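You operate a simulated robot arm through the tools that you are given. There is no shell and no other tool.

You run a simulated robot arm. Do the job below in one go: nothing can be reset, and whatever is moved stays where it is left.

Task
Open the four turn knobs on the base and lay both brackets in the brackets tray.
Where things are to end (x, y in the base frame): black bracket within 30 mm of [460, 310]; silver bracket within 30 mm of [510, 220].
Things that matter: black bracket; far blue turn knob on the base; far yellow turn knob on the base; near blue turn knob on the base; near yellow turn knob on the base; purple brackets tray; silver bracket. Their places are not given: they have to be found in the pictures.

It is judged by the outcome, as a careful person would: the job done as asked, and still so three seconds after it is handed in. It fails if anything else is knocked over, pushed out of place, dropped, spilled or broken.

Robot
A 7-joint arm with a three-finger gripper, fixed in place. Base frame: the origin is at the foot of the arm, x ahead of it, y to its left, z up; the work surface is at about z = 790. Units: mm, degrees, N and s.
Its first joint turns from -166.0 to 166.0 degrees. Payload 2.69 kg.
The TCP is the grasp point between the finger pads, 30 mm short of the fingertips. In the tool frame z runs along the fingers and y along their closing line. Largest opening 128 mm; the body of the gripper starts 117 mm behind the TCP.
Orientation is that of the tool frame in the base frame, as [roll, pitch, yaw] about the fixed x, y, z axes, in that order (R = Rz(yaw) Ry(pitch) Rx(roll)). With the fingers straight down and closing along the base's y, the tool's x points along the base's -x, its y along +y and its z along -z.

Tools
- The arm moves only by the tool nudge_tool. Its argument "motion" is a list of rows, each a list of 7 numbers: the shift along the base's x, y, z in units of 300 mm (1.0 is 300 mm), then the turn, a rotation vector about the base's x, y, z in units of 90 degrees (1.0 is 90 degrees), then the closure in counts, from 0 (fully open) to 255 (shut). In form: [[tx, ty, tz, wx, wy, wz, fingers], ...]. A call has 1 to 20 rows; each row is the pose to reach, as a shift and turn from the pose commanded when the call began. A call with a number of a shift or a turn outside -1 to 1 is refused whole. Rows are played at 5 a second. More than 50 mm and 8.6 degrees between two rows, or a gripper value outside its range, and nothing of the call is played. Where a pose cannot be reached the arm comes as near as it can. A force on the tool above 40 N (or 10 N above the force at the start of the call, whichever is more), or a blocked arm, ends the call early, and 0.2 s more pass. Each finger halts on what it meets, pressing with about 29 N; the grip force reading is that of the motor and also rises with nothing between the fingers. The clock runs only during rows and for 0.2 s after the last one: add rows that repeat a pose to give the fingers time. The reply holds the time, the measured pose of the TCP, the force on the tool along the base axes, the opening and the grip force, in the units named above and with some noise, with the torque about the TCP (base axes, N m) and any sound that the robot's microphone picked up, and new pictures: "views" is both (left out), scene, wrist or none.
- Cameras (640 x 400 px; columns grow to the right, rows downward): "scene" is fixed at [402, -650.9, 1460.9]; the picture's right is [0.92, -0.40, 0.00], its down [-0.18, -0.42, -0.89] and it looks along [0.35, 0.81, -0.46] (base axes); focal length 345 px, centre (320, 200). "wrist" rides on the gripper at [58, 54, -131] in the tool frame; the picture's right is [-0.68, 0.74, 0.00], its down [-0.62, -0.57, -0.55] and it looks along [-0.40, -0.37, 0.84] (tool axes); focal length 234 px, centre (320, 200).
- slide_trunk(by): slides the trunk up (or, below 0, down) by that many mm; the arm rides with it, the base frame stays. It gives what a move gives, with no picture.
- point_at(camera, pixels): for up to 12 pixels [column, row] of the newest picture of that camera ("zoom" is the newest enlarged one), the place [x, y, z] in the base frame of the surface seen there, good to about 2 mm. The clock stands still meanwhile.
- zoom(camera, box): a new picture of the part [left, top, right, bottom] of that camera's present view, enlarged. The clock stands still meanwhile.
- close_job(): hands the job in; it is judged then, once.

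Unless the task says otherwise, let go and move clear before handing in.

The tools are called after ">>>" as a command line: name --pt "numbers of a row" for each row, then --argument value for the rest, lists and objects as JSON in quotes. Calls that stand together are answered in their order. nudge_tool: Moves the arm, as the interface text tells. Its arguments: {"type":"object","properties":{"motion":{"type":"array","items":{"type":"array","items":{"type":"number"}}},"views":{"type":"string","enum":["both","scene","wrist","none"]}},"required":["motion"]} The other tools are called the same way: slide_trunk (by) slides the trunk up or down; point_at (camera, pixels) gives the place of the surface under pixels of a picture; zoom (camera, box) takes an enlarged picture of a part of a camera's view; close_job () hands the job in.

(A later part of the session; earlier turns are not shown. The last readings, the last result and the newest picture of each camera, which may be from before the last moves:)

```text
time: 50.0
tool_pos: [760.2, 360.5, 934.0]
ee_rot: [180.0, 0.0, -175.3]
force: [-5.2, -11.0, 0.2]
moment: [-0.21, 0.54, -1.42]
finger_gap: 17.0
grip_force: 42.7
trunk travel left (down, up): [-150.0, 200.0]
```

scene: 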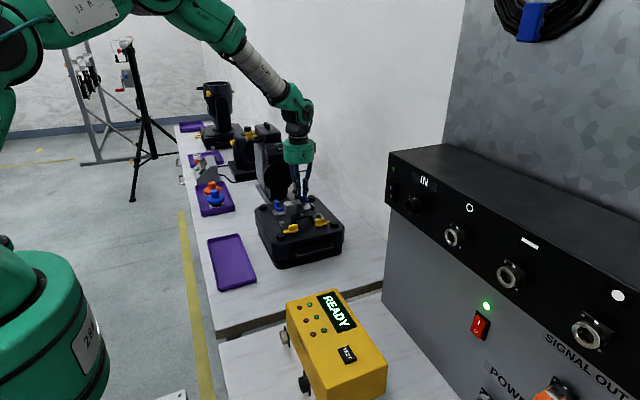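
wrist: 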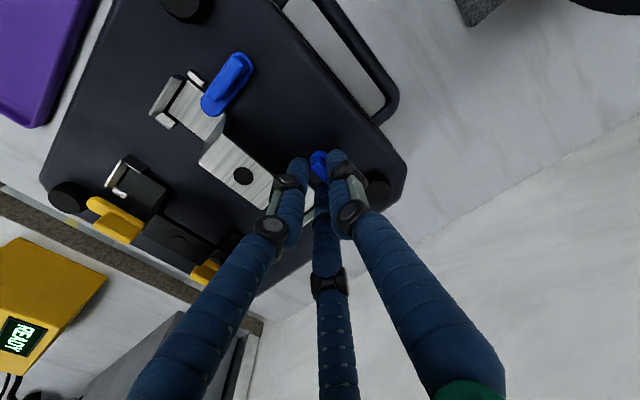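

The stop is reached (-1.42 N m), so far blue is open. I'll release, lift and move to the near blue knob with yaw -90°, hovering at (679.8,368.5).

>>> nudge_tool --pt "0 0 0 0 0 -0.03 230" --pt "0 0 0 0 0 -0.05 205" --pt "0 0 0 0 0 -0.05 199" --pt "0 0 0.08 0 0 -0.05 199" --pt "0 0 0.153 0 0 -0.05 199" --pt "-0.0222 0.0024 0.153 0 0 0.033 199" --pt "-0.0445 0.0048 0.153 0 0 0.117 199" --pt "-0.0667 0.0072 0.153 0 0 0.2 199" --pt "-0.089 0.0096 0.153 0 0 0.283 199" --pt "-0.1112 0.012 0.153 0 0 0.367 199" --pt "-0.1335 0.0144 0.153 0 0 0.45 199" --pt "-0.1557 0.0167 0.153 0 0 0.533 199" --pt "-0.178 0.0191 0.153 0 0 0.617 199" --pt "-0.2 0.0215 0.153 0 0 0.7 199" --pt "-0.2225 0.0239 0.153 0 0 0.783 199" --pt "-0.2447 0.0263 0.153 0 0 0.867 199" --pt "-0.267 0.0287 0.153 0 0 0.95 199" --pt "-0.267 0.0287 0.11 0 0 0.95 199" --pt "-0.267 0.0287 0.08 0 0 0.95 199" --pt "-0.267 0.0287 0.08 0 0 0.95 199" --views "both"

>>> zoom --camera "scene" --box '[260, 170, 340, 240]'

>>> zoom --camera "wrist" --box '[250, 80, 410, 230]'

```text
time: 54.2
tool_pos: [681.1, 368.6, 958.7]
ee_rot: [180.0, 0.0, -89.8]
force: [0.4, -0.3, -1.6]
moment: [0.01, 0.02, -0.02]
finger_gap: 28.0
grip_force: 0.0
trunk travel left (down, up): [-150.0, 200.0]
```

scene: 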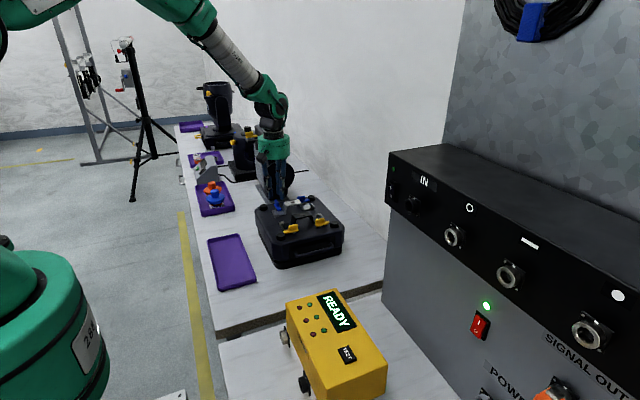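
wrist: 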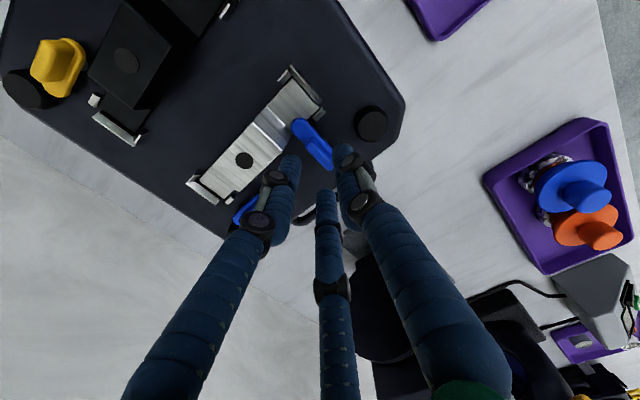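

```text
5.71 times, centred on (300, 205) of scene
```

zoom: 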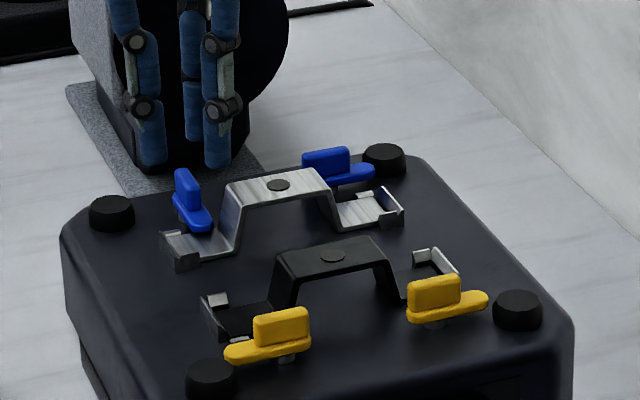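

```text
2.67 times, centred on (330, 155) of wrist
```

zoom: 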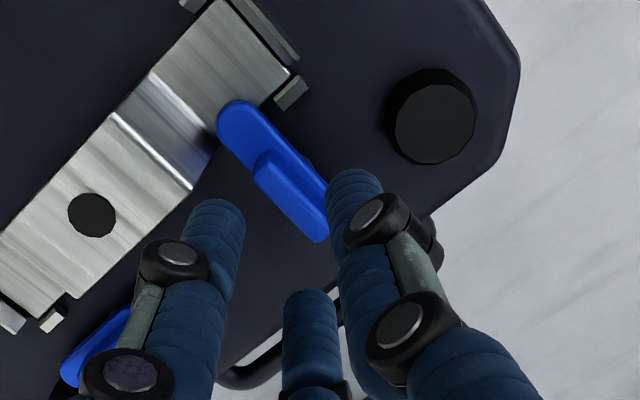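

Three knobs are open, and the jaws hover over the near blue ridge. I'll descend and close.

>>> nudge_tool --pt "0 0 -0.025 0 0 0 199" --pt "0 0 -0.05 0 0 0 199" --pt "0 0 -0.075 0 0 0 199" --pt "0 0 -0.08 0 0 0 199" --pt "0 0 -0.08 0 0 0 210" --pt "0 0 -0.08 0 0 0 225" --pt "0 0 -0.08 0 0 0 240" --pt "0 0 -0.08 0 0 0 250" --pt "0 0 -0.08 0 0 0 250" --views "none"

>>> zoom --camera "wrist" --box '[250, 80, 410, 230]'

```text
time: 56.2
tool_pos: [679.4, 368.2, 934.0]
ee_rot: [179.9, -0.1, -89.9]
force: [-5.8, 0.7, -2.3]
moment: [0.16, 0.01, 0.05]
finger_gap: 15.7
grip_force: 41.6
trunk travel left (down, up): [-150.0, 200.0]
```

```text
2.67 times, centred on (330, 155) of wrist
```

zoom: 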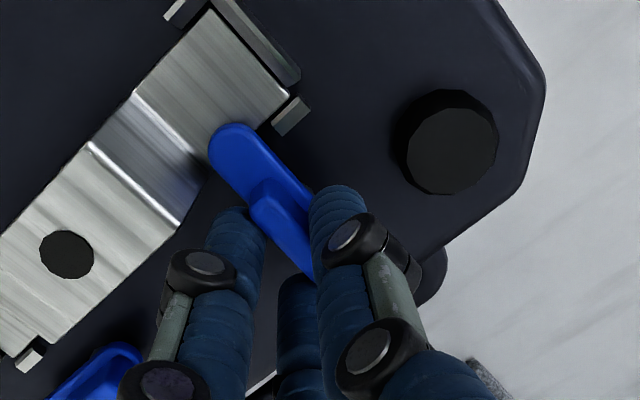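

Gap 15.7 mm with a small moment. I'll turn 15° clockwise and check that it follows.

>>> nudge_tool --pt "0.0008 -0.0009 0 0 0 -0.042 255" --pt "0.0016 -0.0019 0 0 0 -0.083 255" --pt "0.0023 -0.0029 0 0 0 -0.125 255" --pt "0.003 -0.0039 0 0 0 -0.167 255" --pt "0.003 -0.0039 0 0 0 -0.167 255" --views "none"

>>> zoom --camera "wrist" --box '[250, 80, 410, 230]'

```text
time: 57.4
tool_pos: [681.9, 366.8, 934.5]
ee_rot: [-180.0, 0.0, -104.9]
force: [-2.2, -3.0, -2.2]
moment: [-0.24, 0.01, 0.05]
finger_gap: 15.9
grip_force: 42.4
trunk travel left (down, up): [-150.0, 200.0]
```

```text
2.67 times, centred on (330, 155) of wrist
```

zoom: 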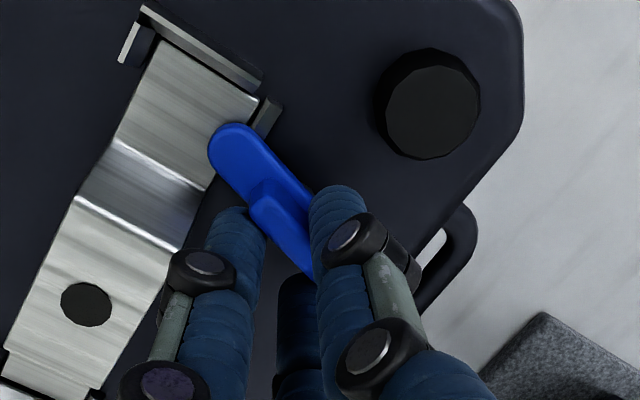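

The near blue knob follows clockwise. I'll carry it on to about 88°.

>>> nudge_tool --pt "0.0011 -0.0022 0 0 0 -0.083 255" --pt "0.0019 -0.0046 0 0 0 -0.167 255" --pt "0.0024 -0.007 0 0 0 -0.25 255" --pt "0.0025 -0.0094 0 0 0 -0.333 255" --pt "0.0024 -0.0119 0 0 0 -0.417 255" --pt "0.0019 -0.0143 0 0 0 -0.5 255" --pt "0.0011 -0.0167 0 0 0 -0.583 255" --pt "0 -0.0189 0 0 0 -0.667 255" --pt "-0.0014 -0.0209 0 0 0 -0.75 255" --pt "-0.0027 -0.0224 0 0 0 -0.817 255" --pt "-0.0027 -0.0224 0 0 0 -0.817 255" --views "none"

>>> nudge_tool --pt "-0.0007 -0.0012 0 0 0 -0.033 255" --pt "-0.0014 -0.0024 0 0 0 -0.067 255" --pt "-0.0014 -0.0024 0 0 0 -0.067 255" --views "both"

>>> zoom --camera "wrist" --box '[250, 80, 410, 230]'

```text
time: 59.8
tool_pos: [680.2, 360.5, 932.7]
ee_rot: [179.9, 0.0, -178.6]
force: [-3.4, -0.5, -4.6]
moment: [0.02, -0.11, 0.01]
finger_gap: 16.0
grip_force: 41.6
trunk travel left (down, up): [-150.0, 200.0]
```

```text
time: 60.6
tool_pos: [679.7, 358.3, 933.4]
ee_rot: [-179.9, -0.1, 175.5]
force: [2.3, -5.3, -3.6]
moment: [-0.07, -0.22, 1.35]
finger_gap: 17.1
grip_force: 43.0
trunk travel left (down, up): [-150.0, 200.0]
```

scene: 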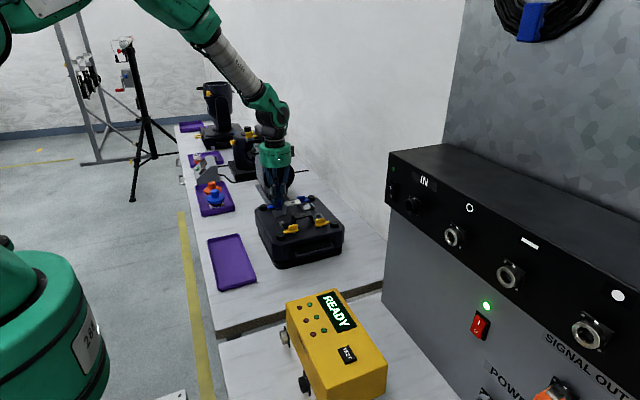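
wrist: 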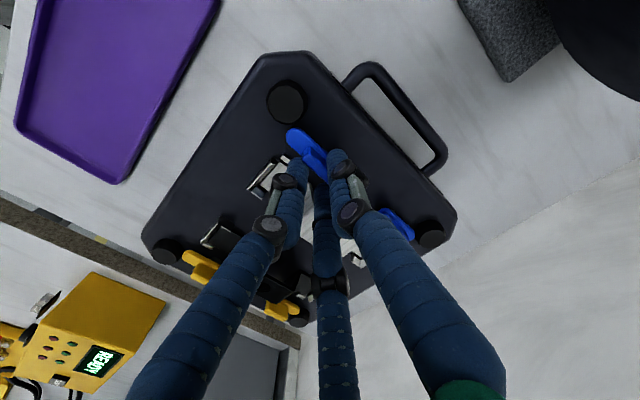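

```text
2.67 times, centred on (330, 155) of wrist
```

zoom: 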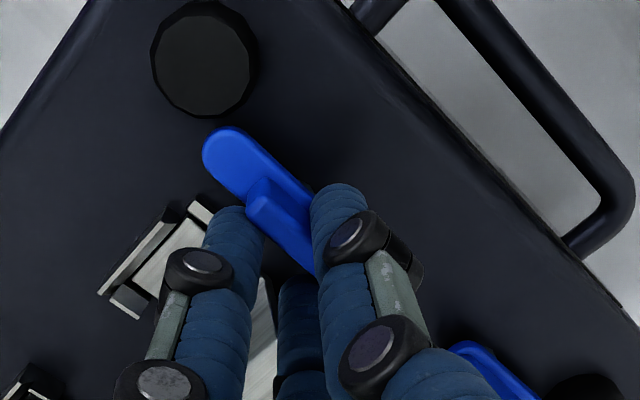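

The near blue knob reached its stop (1.35 N m) and its tab points along -x, so all four knobs are open. I'll release, lift clear, and hover over the silver bracket to inspect everything.

>>> nudge_tool --pt "0 0 0 0 0 0.03 230" --pt "0 0 0 0 0 0.05 205" --pt "0 0 0 0 0 0.05 199" --pt "0 0 0.08 0 0 0.05 199" --pt "0 0 0.2 0 0 0.05 199" --pt "0.07 -0.07 0.22 0 0 0.05 160" --pt "0.1347 -0.1423 0.22 0 0 0.05 140" --pt "0.1347 -0.1423 0.22 0 0 0.05 140" --pt "0.1347 -0.1423 0.22 0 0 0.05 140" --views "both"

>>> zoom --camera "scene" --box '[260, 170, 340, 240]'

>>> zoom --camera "wrist" --box '[250, 80, 410, 230]'

```text
time: 62.6
tool_pos: [719.8, 317.5, 998.8]
ee_rot: [-180.0, 0.0, -180.0]
force: [0.1, -0.7, -0.2]
moment: [-0.03, -0.01, 0.02]
finger_gap: 57.9
grip_force: 0.1
trunk travel left (down, up): [-150.0, 200.0]
```

scene: 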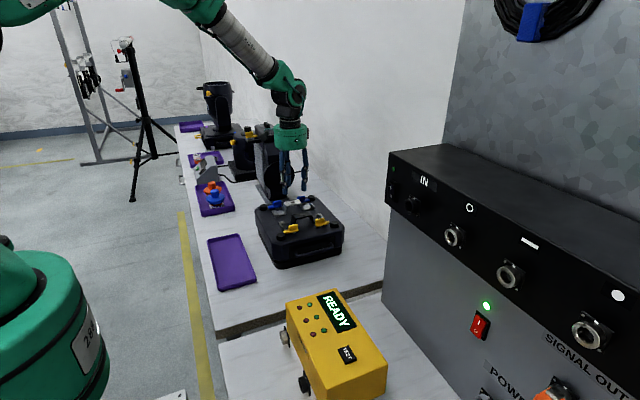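
wrist: 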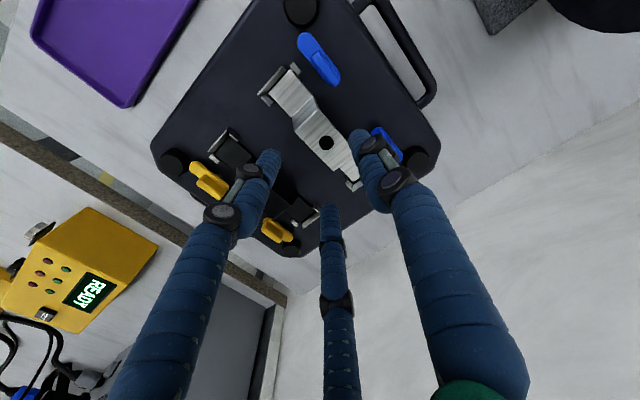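

```text
5.71 times, centred on (300, 205) of scene
```

zoom: 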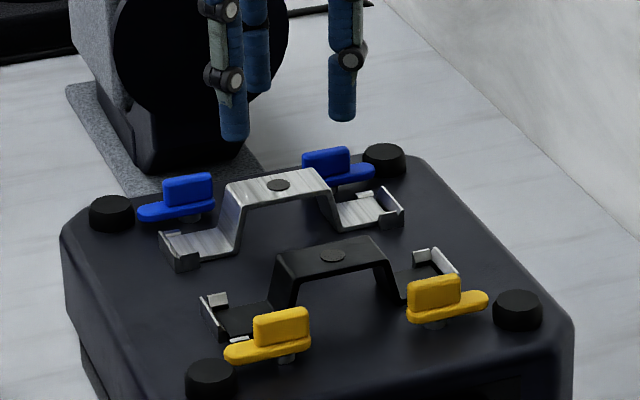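

```text
2.67 times, centred on (330, 155) of wrist
```

zoom: 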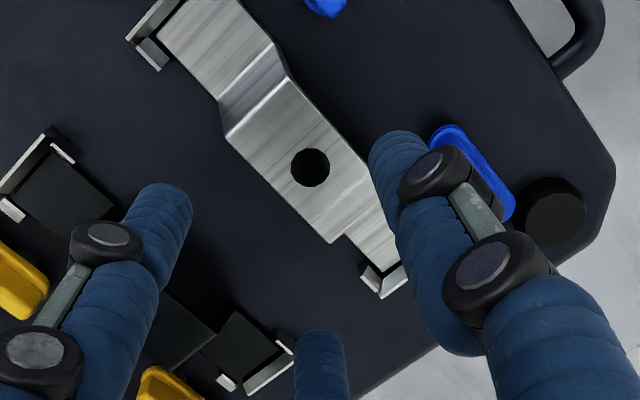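

All four tabs now clear the bracket feet. I'll measure the silver bracket's edges and centre precisely, and the tray floor and rims.

>>> point_at --camera "zoom" --pixels '[[310, 167], [232, 138], [328, 238], [285, 88], [365, 165], [280, 190], [325, 128], [170, 35], [215, 15], [390, 240], [370, 280], [300, 180]]'

>>> point_at --camera "scene" --pixels '[[232, 262], [220, 245], [245, 280], [213, 265], [250, 262], [208, 240], [239, 234], [257, 278], [218, 289], [225, 237], [222, 262], [242, 258]]'

```text
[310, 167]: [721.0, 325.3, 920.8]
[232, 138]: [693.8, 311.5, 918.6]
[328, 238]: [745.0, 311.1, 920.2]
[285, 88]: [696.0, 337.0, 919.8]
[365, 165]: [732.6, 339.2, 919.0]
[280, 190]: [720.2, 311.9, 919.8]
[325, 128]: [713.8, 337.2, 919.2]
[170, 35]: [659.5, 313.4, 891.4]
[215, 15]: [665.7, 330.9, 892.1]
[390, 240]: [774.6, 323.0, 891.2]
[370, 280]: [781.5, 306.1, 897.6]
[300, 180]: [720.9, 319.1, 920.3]
```

```text
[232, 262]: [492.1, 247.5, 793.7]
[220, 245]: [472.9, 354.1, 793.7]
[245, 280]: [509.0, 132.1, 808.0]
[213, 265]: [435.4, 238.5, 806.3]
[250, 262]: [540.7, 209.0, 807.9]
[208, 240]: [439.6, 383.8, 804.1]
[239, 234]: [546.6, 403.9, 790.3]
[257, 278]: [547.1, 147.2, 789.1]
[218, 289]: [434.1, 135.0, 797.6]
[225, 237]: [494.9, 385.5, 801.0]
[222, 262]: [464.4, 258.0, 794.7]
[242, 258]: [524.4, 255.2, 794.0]
```

The silver bracket spans y 311–339.5 centred at (720,325.2), top z≈920; the tray floor is z≈794 with its rim at 808. I'll descend so the tips sit about 13 mm below the bracket's top, then close.

>>> nudge_tool --pt "0 0.0023 -0.06 0 0 0 140" --pt "0 0.0023 -0.12 0 0 0 140" --pt "0 0.0023 -0.16 0 0 0 140" --pt "0 0.0023 -0.19 0 0 0 140" --pt "0 0.0023 -0.2137 0 0 0 140" --pt "0 0.0023 -0.2137 0 0 0 140" --views "both"

>>> zoom --camera "scene" --box '[260, 170, 340, 240]'

>>> zoom --camera "wrist" --box '[250, 80, 410, 230]'

```text
time: 64.0
tool_pos: [720.7, 318.2, 936.5]
ee_rot: [-180.0, 0.0, -180.0]
force: [-0.5, -0.4, 0.9]
moment: [0.0, 0.02, -0.04]
finger_gap: 57.6
grip_force: 0.0
trunk travel left (down, up): [-150.0, 200.0]
```

scene: 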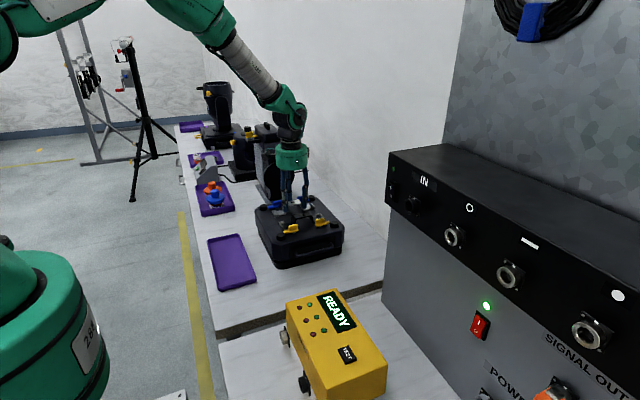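
wrist: 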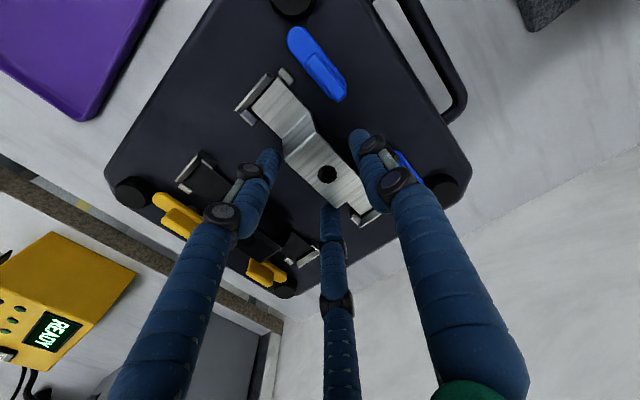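

```text
5.71 times, centred on (300, 205) of scene
```

zoom: 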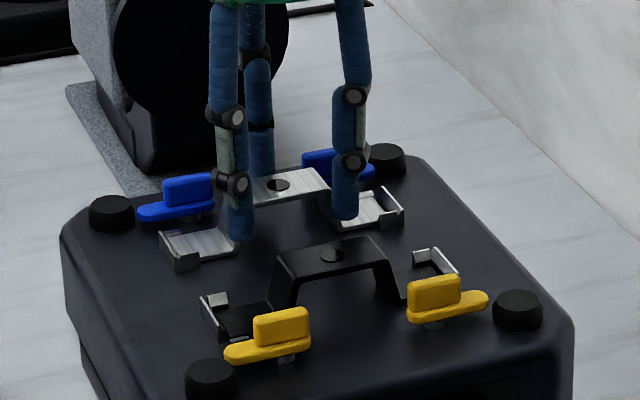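

```text
2.67 times, centred on (330, 155) of wrist
```

zoom: 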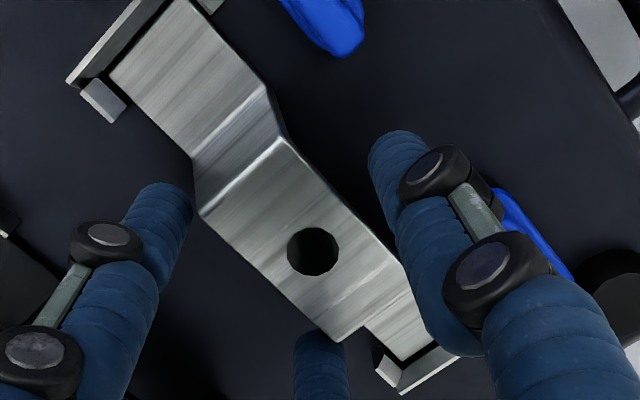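

The jaws straddle the silver bracket with the single jaw on the blue side. I'll close gradually.

>>> nudge_tool --pt "0 0 0 0 0 0 155" --pt "0 0 0 0 0 0 163" --pt "0 0 0 0 0 0 170" --pt "0 0 0 0 0 0 178" --pt "0 0 0 0 0 0 200" --pt "0 0 0 0 0 0 230" --pt "0 0 0 0 0 0 230" --views "both"

>>> zoom --camera "scene" --box '[260, 170, 340, 240]'

>>> zoom --camera "wrist" --box '[250, 80, 410, 230]'

```text
time: 65.6
tool_pos: [718.7, 318.5, 935.8]
ee_rot: [180.0, 0.0, 180.0]
force: [-1.0, -2.0, 1.5]
moment: [-0.04, 0.04, -0.02]
finger_gap: 43.9
grip_force: 28.3
trunk travel left (down, up): [-150.0, 200.0]
```

scene: 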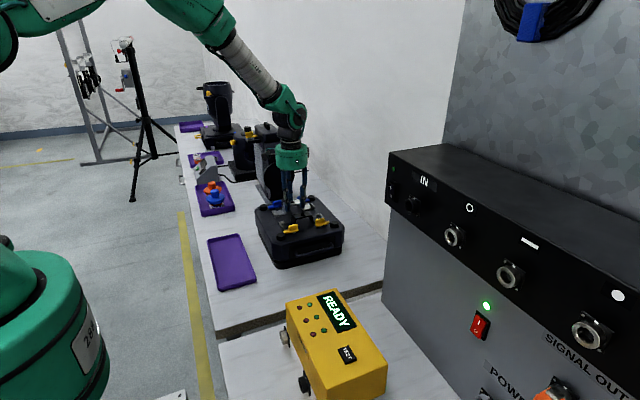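
wrist: 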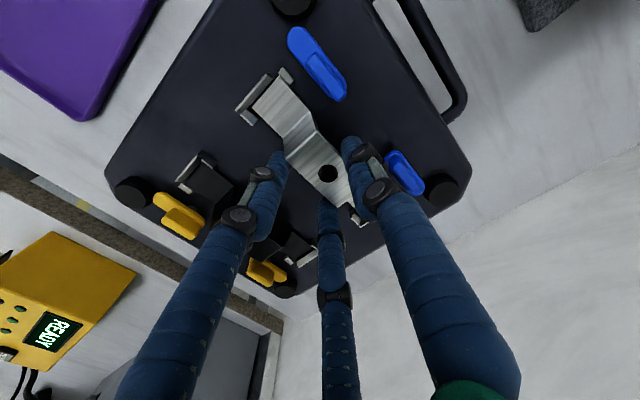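

```text
5.71 times, centred on (300, 205) of scene
```

zoom: 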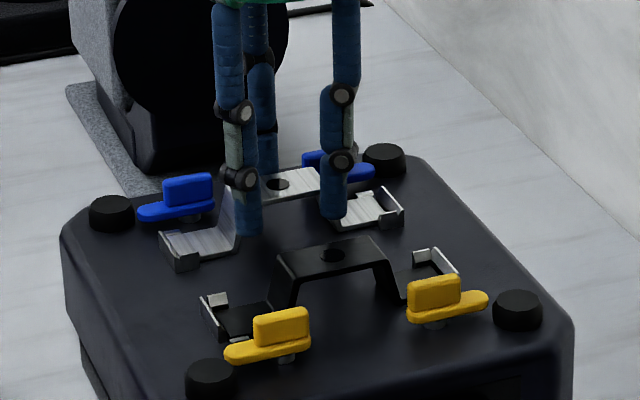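

```text
2.67 times, centred on (330, 155) of wrist
```

zoom: 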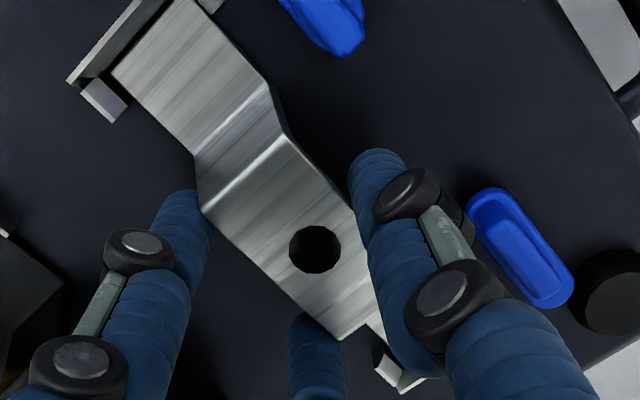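

Gripped at a 43.9 mm gap with 28 N and hardly any side load. I'll lift 12 mm and check that the bracket comes out evenly.

>>> nudge_tool --pt "0 0 0.01 0 0 0 255" --pt "0 0 0.02 0 0 0 255" --pt "0 0 0.03 0 0 0 255" --pt "0 0 0.04 0 0 0 255" --pt "0 0 0.04 0 0 0 255" --views "both"

>>> zoom --camera "scene" --box '[260, 170, 340, 240]'

>>> zoom --camera "wrist" --box '[230, 70, 410, 230]'

```text
time: 66.8
tool_pos: [719.4, 319.0, 947.6]
ee_rot: [-180.0, 0.0, -180.0]
force: [0.1, 0.2, -0.4]
moment: [-0.02, 0.03, -0.02]
finger_gap: 44.2
grip_force: 28.2
trunk travel left (down, up): [-150.0, 200.0]
```

scene: 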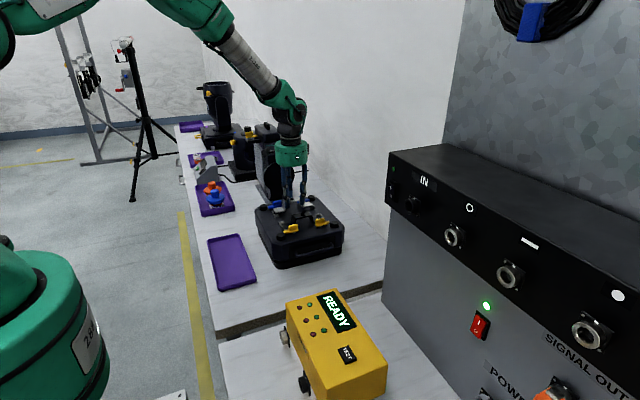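
wrist: 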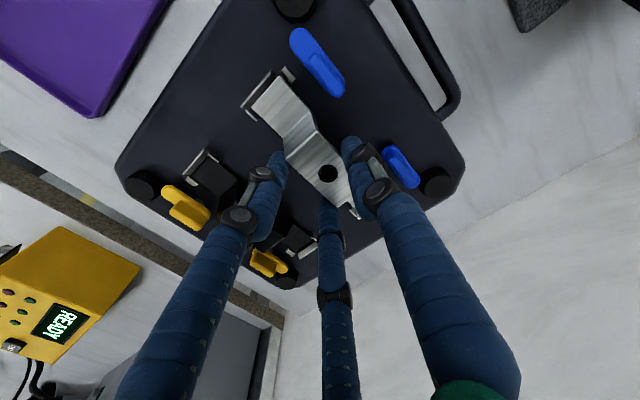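

```text
5.71 times, centred on (300, 205) of scene
```

zoom: 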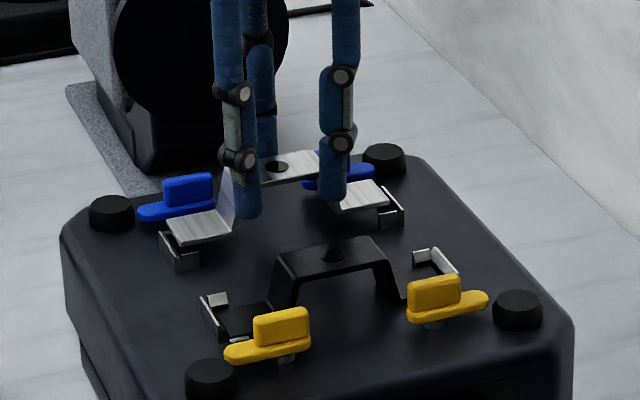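

```text
2.50 times, centred on (320, 150) of wrist
```

zoom: 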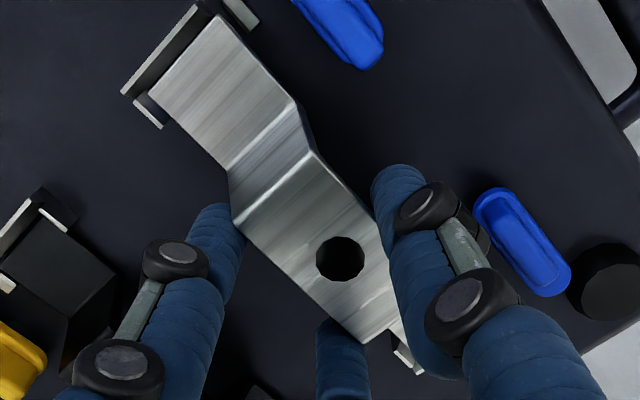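

The silver bracket is rising level out of its clips (gap 44.2 mm). I'll lift higher and carry it over the tray while turning 90°, ending above (506,220) with the bracket along y.

>>> nudge_tool --pt "0 0 0.06 0 0 0 255" --pt "0 0 0.12 0 0 0 255" --pt "0 0 0.175 0 0 0 255" --pt "-0.0574 -0.0272 0.175 0 0 0.0833 255" --pt "-0.1149 -0.0544 0.175 0 0 0.1667 255" --pt "-0.1723 -0.0816 0.175 0 0 0.25 255" --pt "-0.2298 -0.1088 0.175 0 0 0.3333 255" --pt "-0.2872 -0.136 0.175 0 0 0.4167 255" --pt "-0.3446 -0.1631 0.175 0 0 0.5 255" --pt "-0.4021 -0.1903 0.175 0 0 0.5833 255" --pt "-0.4595 -0.2175 0.175 0 0 0.6667 255" --pt "-0.517 -0.2447 0.175 0 0 0.75 255" --pt "-0.5744 -0.2719 0.175 0 0 0.8333 255" --pt "-0.6318 -0.2991 0.175 0 0 0.9167 255" --pt "-0.6893 -0.3263 0.175 0 0 1.0 255" --pt "-0.6893 -0.3263 0.175 0 0 1.0 255" --pt "-0.6893 -0.3263 0.175 0 0 1.0 255" --views "both"

>>> zoom --camera "wrist" --box '[220, 60, 420, 240]'

```text
time: 70.4
tool_pos: [513.5, 220.3, 999.7]
ee_rot: [179.9, 0.0, -89.9]
force: [0.3, 0.4, -1.7]
moment: [0.0, -0.01, 0.02]
finger_gap: 43.8
grip_force: 29.1
trunk travel left (down, up): [-150.0, 200.0]
```

scene: 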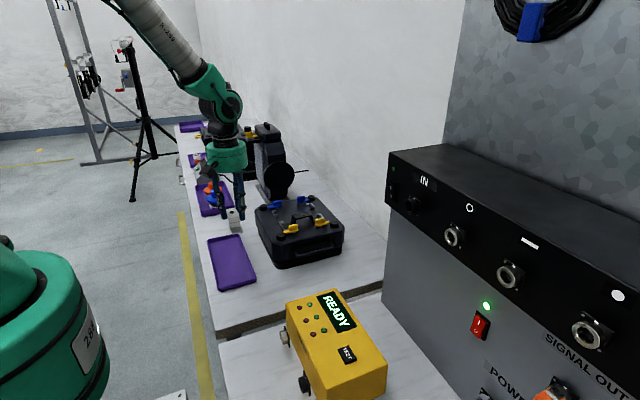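
wrist: 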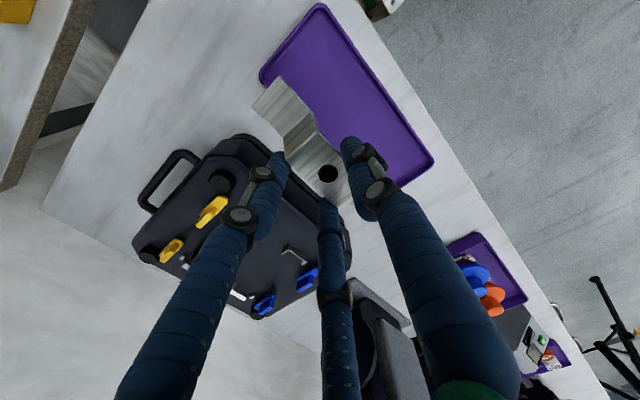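

```text
2.22 times, centred on (320, 150) of wrist
```

zoom: 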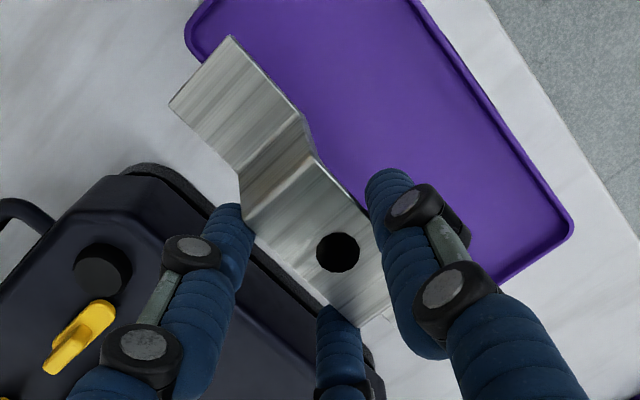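

The bracket is held steadily over the tray. I'll check its centre, tilt and the tray walls.

>>> point_at --camera "zoom" --pixels '[[200, 75], [232, 45], [178, 103], [300, 200], [330, 190], [270, 215], [345, 235], [330, 265], [200, 40], [560, 240], [400, 10], [190, 20]]'

>>> point_at --camera "wrist" --pixels '[[262, 80], [320, 8], [433, 162], [395, 190], [350, 60], [300, 40], [410, 150], [330, 120]]'

```text
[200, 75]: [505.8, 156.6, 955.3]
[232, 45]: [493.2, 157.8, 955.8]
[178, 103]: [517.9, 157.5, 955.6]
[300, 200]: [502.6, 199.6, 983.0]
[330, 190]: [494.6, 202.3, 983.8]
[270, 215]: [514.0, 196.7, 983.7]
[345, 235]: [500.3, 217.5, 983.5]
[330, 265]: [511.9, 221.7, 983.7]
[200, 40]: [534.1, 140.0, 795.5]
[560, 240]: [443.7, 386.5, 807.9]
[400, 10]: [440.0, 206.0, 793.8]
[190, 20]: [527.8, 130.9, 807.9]
```

```text
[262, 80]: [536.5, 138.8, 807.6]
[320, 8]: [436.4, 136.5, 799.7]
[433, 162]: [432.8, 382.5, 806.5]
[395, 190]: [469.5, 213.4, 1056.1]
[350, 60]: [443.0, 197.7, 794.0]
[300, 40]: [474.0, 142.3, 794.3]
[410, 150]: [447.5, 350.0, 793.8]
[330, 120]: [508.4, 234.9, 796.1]
```

The bracket is level with its centre at x≈506 and its feet bottom near z 952. I'll lower it to a few millimetres above the tray floor.

>>> nudge_tool --pt "0 0 -0.07 0 0 0 255" --pt "0 0 -0.14 0 0 0 255" --pt "0 0 -0.21 0 0 0 255" --pt "0 0 -0.28 0 0 0 255" --pt "0 0 -0.35 0 0 0 255" --pt "0 0 -0.42 0 0 0 255" --pt "0 0 -0.47 0 0 0 255" --pt "0 0 -0.505 0 0 0 255" --pt "0 0 -0.515 0 0 0 255" --pt "0 0 -0.515 0 0 0 255" --views "both"

>>> zoom --camera "scene" --box '[190, 200, 290, 300]'

>>> zoom --camera "wrist" --box '[220, 60, 420, 240]'

```text
time: 72.6
tool_pos: [513.3, 219.5, 845.1]
ee_rot: [180.0, 0.0, -89.9]
force: [0.8, 0.2, -1.4]
moment: [-0.01, -0.03, 0.01]
finger_gap: 44.1
grip_force: 28.5
trunk travel left (down, up): [-150.0, 200.0]
```

scene: 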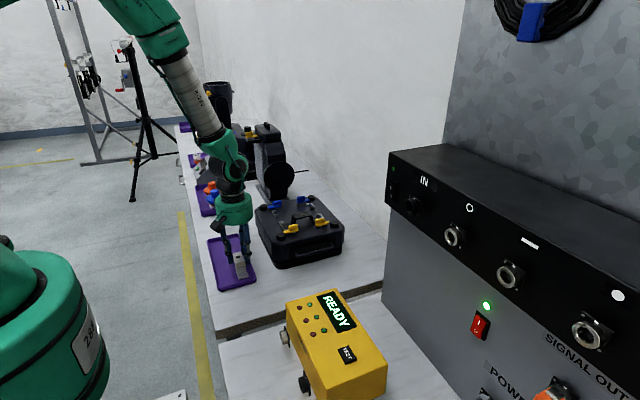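
wrist: 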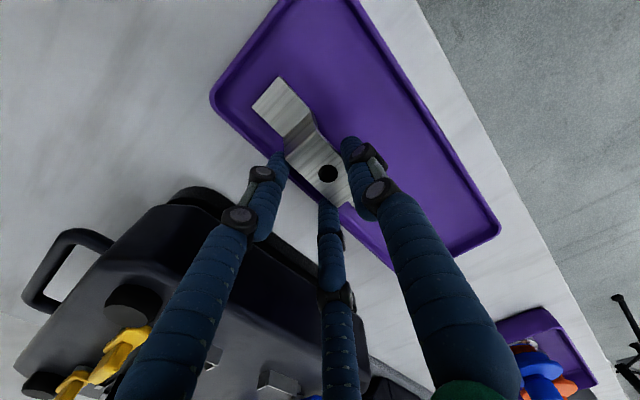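

```text
4.00 times, centred on (240, 250) of scene
```

zoom: 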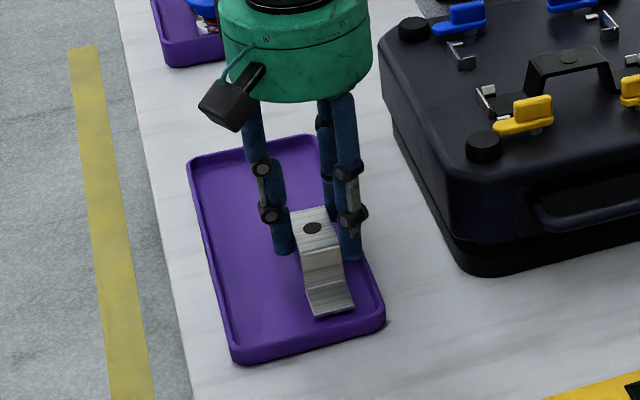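

```text
2.22 times, centred on (320, 150) of wrist
```

zoom: 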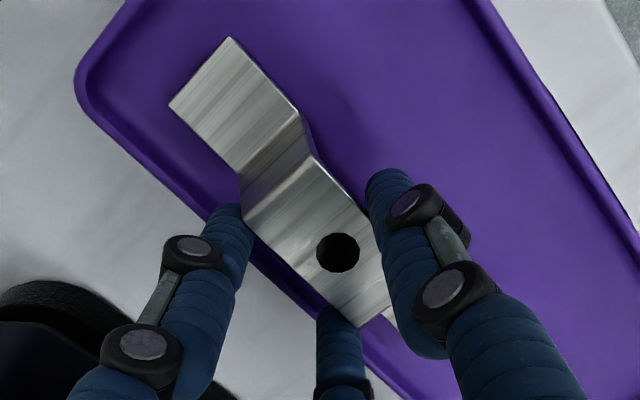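

The bracket hangs just above the tray floor, clear of the walls. I'll lower in small steps until I feel contact.

>>> nudge_tool --pt "0 0 -0.005 0 0 0 255" --pt "0 0 -0.009 0 0 0 255" --pt "0 0 -0.013 0 0 0 255" --pt "0 0 -0.013 0 0 0 255" --views "none"

```text
time: 73.6
tool_pos: [513.0, 219.5, 842.3]
ee_rot: [-180.0, 0.1, -89.8]
force: [-2.1, 0.4, 8.3]
moment: [-0.04, 0.01, -0.02]
finger_gap: 43.8
grip_force: 29.0
trunk travel left (down, up): [-150.0, 200.0]
```

Fz rose to 8 N, so the feet are on the tray floor. I'll open slowly and lift straight up.

>>> nudge_tool --pt "0 0 0 0 0 0 165" --pt "0 0 0 0 0 0 155" --pt "0 0 0 0 0 0 145" --pt "0 0 0 0 0 0 140" --pt "0 0 0 0 0 0 140" --pt "0 0 0.03 0 0 0 140" --pt "0 0 0.08 0 0 0 140" --pt "0 0 0.18 0 0 0 140" --pt "0 0 0.3 0 0 0 140" --pt "0 0 0.4 0 0 0 140" --pt "0 0 0.5 0 0 0 140" --pt "0 0 0.5 0 0 0 140" --views "both"

>>> zoom --camera "scene" --box '[190, 200, 290, 300]'

>>> zoom --camera "wrist" --box '[220, 40, 420, 220]'

```text
time: 76.2
tool_pos: [512.1, 219.5, 991.4]
ee_rot: [180.0, 0.1, -90.0]
force: [-0.5, 0.0, 0.8]
moment: [0.01, -0.02, 0.01]
finger_gap: 57.7
grip_force: 0.0
trunk travel left (down, up): [-150.0, 200.0]
```

scene: 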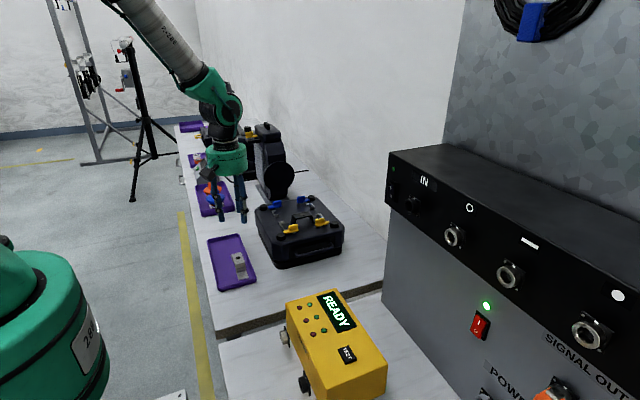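
wrist: 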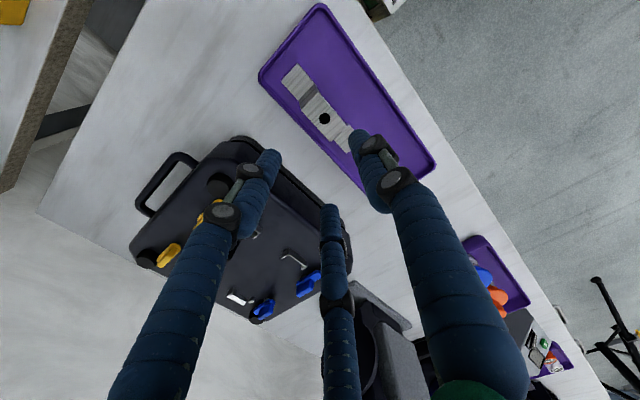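

```text
4.00 times, centred on (240, 250) of scene
```

zoom: 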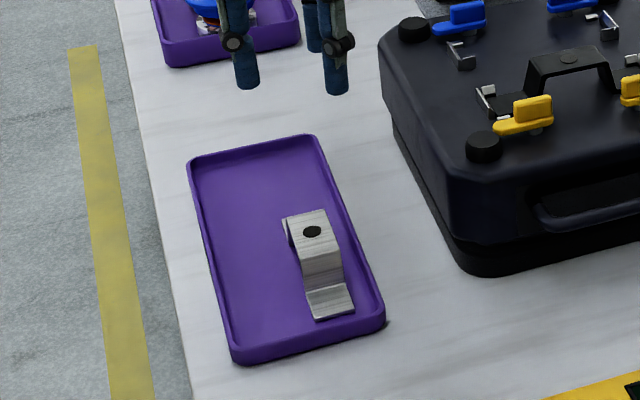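

```text
2.22 times, centred on (320, 130) of wrist
```

zoom: 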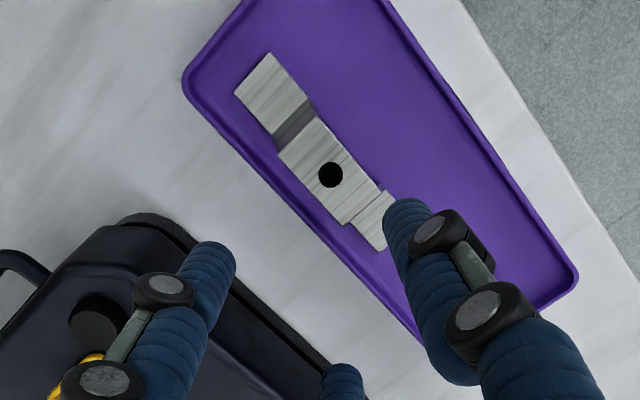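

The silver bracket rests flat in the tray. I'll confirm its centre and swing back over the black bracket at yaw 180°.

>>> point_at --camera "zoom" --pixels '[[315, 165], [345, 185], [345, 160], [318, 190], [240, 95], [270, 60], [385, 245], [392, 195]]'

>>> nudge_tool --pt "0.0576 0.0021 0.01 0 0 -0.0833 140" --pt "0.1152 0.0043 0.02 0 0 -0.1667 140" --pt "0.1728 0.0064 0.026 0 0 -0.25 140" --pt "0.2303 0.0086 0.026 0 0 -0.3333 140" --pt "0.2879 0.0107 0.026 0 0 -0.4167 140" --pt "0.3455 0.0129 0.026 0 0 -0.5 140" --pt "0.4031 0.015 0.026 0 0 -0.5833 140" --pt "0.4607 0.0171 0.026 0 0 -0.6667 140" --pt "0.5183 0.0193 0.026 0 0 -0.75 140" --pt "0.5758 0.0214 0.026 0 0 -0.8333 140" --pt "0.6334 0.0236 0.026 0 0 -0.9167 140" --pt "0.691 0.0257 0.026 0 0 -1.0 140" --pt "0.691 0.0257 0.026 0 0 -1.0 140" --views "both"

>>> zoom --camera "scene" --box '[260, 170, 340, 240]'

>>> zoom --camera "wrist" --box '[230, 70, 410, 230]'

```text
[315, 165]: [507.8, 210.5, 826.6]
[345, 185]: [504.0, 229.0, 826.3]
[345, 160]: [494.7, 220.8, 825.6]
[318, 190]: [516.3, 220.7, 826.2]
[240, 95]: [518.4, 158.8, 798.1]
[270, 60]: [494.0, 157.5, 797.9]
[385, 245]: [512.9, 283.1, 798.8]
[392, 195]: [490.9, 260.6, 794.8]
```

```text
time: 79.0
tool_pos: [721.4, 228.1, 999.8]
ee_rot: [179.9, 0.0, 180.0]
force: [0.6, 0.2, -0.6]
moment: [0.02, -0.01, 0.02]
finger_gap: 57.7
grip_force: 0.0
trunk travel left (down, up): [-150.0, 200.0]
```

scene: 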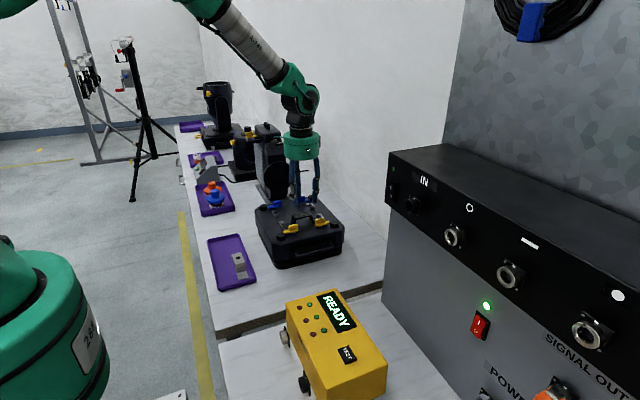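
wrist: 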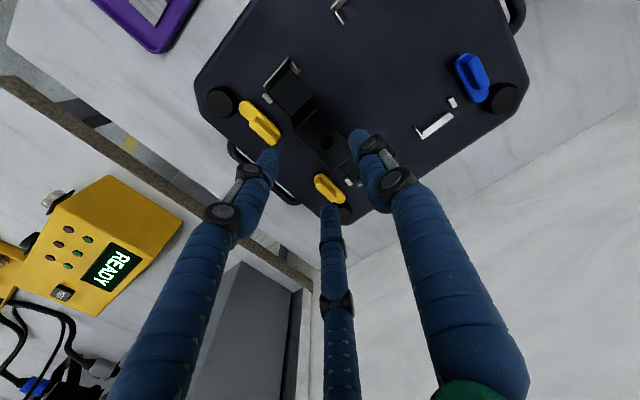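

```text
5.71 times, centred on (300, 205) of scene
```

zoom: 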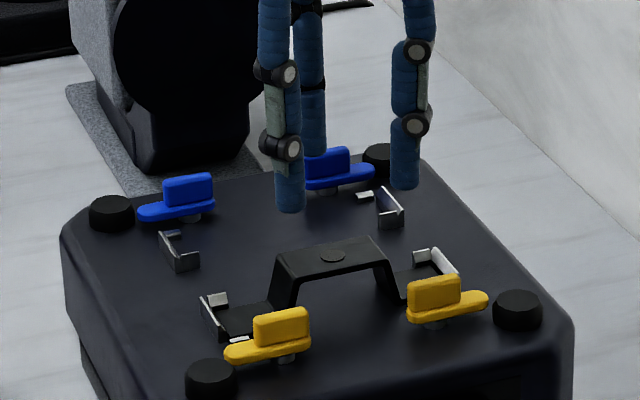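

```text
2.50 times, centred on (320, 150) of wrist
```

zoom: 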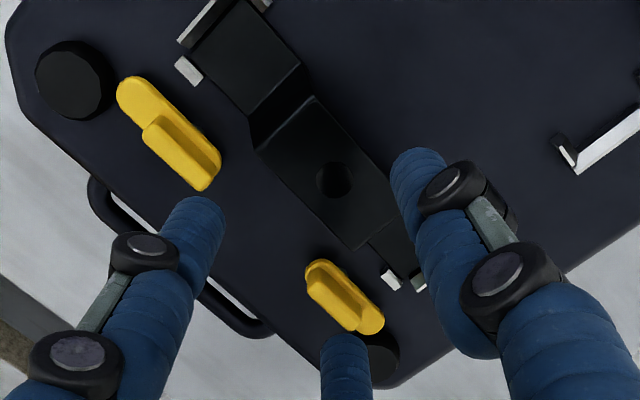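

Silver is centred at about (505.5,220), well within tolerance. I'll measure the black bracket's edges and the yellow ridges to check jaw clearance.

>>> point_at --camera "zoom" --pixels '[[335, 180], [265, 150], [355, 240], [310, 102], [385, 172], [310, 190], [350, 145], [205, 180], [160, 125], [375, 320], [350, 300], [320, 262]]'

>>> point_at --camera "zoom" --pixels '[[195, 205], [215, 215], [340, 345], [420, 155], [400, 165], [230, 60], [265, 60], [395, 240], [210, 150], [215, 165], [330, 275], [382, 305]]'

```text
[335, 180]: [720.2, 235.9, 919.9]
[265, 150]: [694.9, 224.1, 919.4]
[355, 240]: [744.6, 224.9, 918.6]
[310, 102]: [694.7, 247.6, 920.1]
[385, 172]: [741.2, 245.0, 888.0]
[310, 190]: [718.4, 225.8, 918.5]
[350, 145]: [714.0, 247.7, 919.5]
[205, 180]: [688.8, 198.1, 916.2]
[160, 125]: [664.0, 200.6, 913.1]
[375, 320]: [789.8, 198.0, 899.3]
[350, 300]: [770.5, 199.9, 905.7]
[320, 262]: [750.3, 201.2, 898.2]
```

```text
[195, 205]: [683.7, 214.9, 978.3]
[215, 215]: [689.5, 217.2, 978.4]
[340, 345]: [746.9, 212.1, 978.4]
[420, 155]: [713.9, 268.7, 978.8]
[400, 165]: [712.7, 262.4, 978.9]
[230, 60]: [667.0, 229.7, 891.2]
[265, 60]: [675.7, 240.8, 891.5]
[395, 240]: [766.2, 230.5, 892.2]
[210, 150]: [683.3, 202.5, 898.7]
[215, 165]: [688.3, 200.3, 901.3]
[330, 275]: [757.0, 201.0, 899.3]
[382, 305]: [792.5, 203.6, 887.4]
```

The black bracket is centred at (720,235.8), so I'll use TCP y≈228.8 with a 54 mm gap, which leaves about 3 mm to the yellow ridges. Descending now, stopping before closing.

>>> nudge_tool --pt "0 0.0037 -0.06 0 0 0 147" --pt "0 0.0037 -0.12 0 0 0 147" --pt "0 0.0037 -0.16 0 0 0 147" --pt "0 0.0037 -0.19 0 0 0 147" --pt "0 0.0037 -0.2133 0 0 0 147" --pt "0 0.0037 -0.2133 0 0 0 147" --views "both"

>>> zoom --camera "scene" --box '[260, 180, 340, 250]'

>>> zoom --camera "wrist" --box '[230, 80, 410, 240]'

```text
time: 80.4
tool_pos: [721.1, 227.9, 934.2]
ee_rot: [179.9, 0.0, -179.9]
force: [0.9, 0.7, -0.3]
moment: [0.02, 0.0, 0.04]
finger_gap: 54.1
grip_force: 0.1
trunk travel left (down, up): [-150.0, 200.0]
```

scene: 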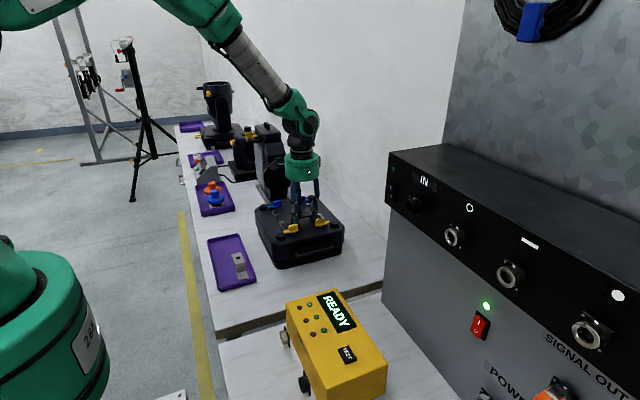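
wrist: 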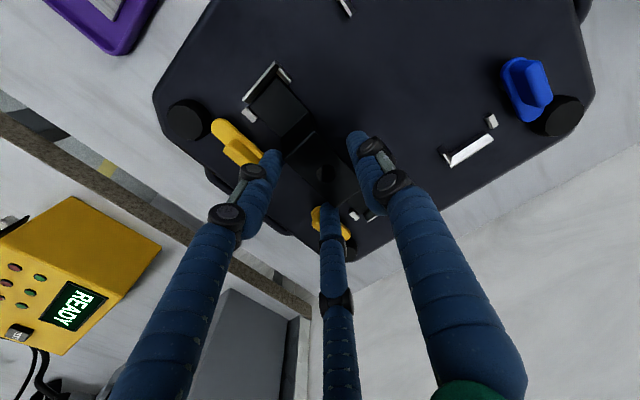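

```text
5.71 times, centred on (300, 215) of scene
```

zoom: 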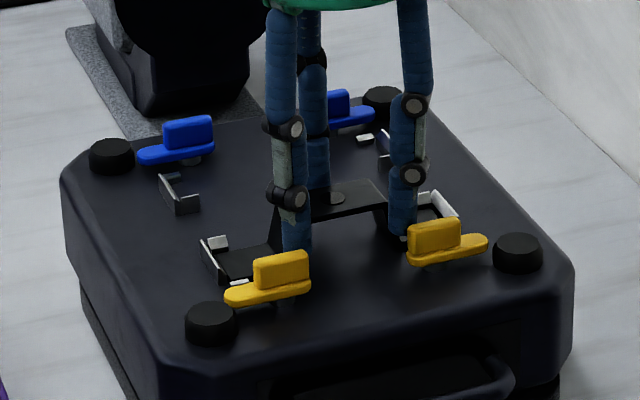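

```text
2.50 times, centred on (320, 160) of wrist
```

zoom: 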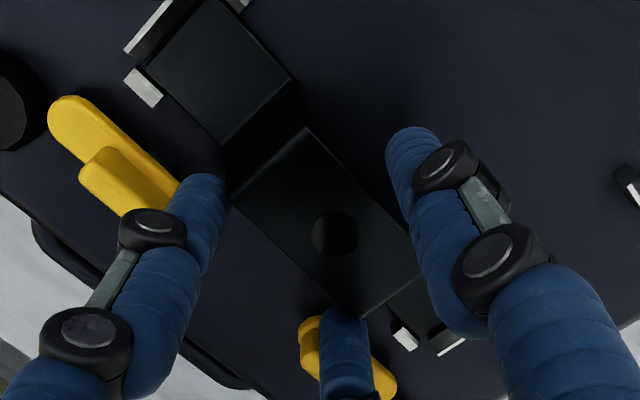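

No contact on the way down, and the jaws sit between the bracket and the yellow knobs. I'll close gradually.

>>> nudge_tool --pt "0 0 0 0 0 0 157" --pt "0 0 0 0 0 0 164" --pt "0 0 0 0 0 0 170" --pt "0 0 0 0 0 0 178" --pt "0 0 0 0 0 0 200" --pt "0 0 0 0 0 0 230" --pt "0 0 0 0 0 0 230" --views "none"

>>> zoom --camera "scene" --box '[260, 180, 340, 250]'

>>> zoom --camera "wrist" --box '[230, 80, 410, 240]'

```text
time: 82.0
tool_pos: [719.8, 228.3, 935.6]
ee_rot: [180.0, 0.1, -179.9]
force: [1.4, -2.5, 1.8]
moment: [-0.12, 0.02, 0.06]
finger_gap: 43.8
grip_force: 28.7
trunk travel left (down, up): [-150.0, 200.0]
```

```text
5.71 times, centred on (300, 215) of scene
```

zoom: 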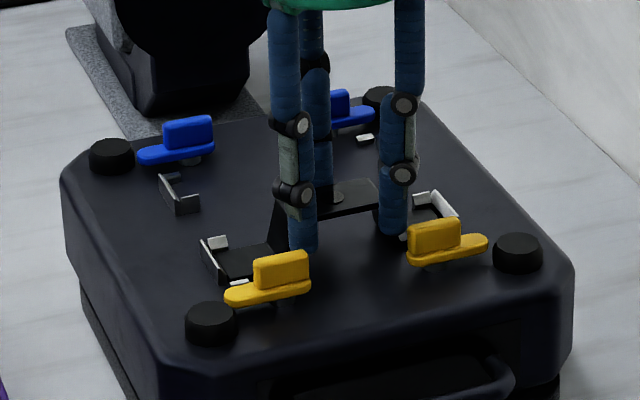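

```text
2.50 times, centred on (320, 160) of wrist
```

zoom: 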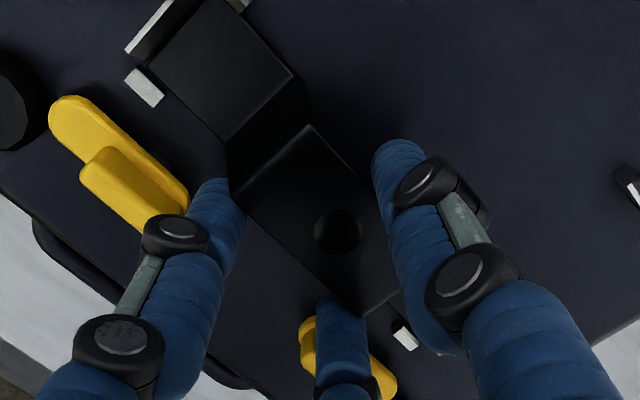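

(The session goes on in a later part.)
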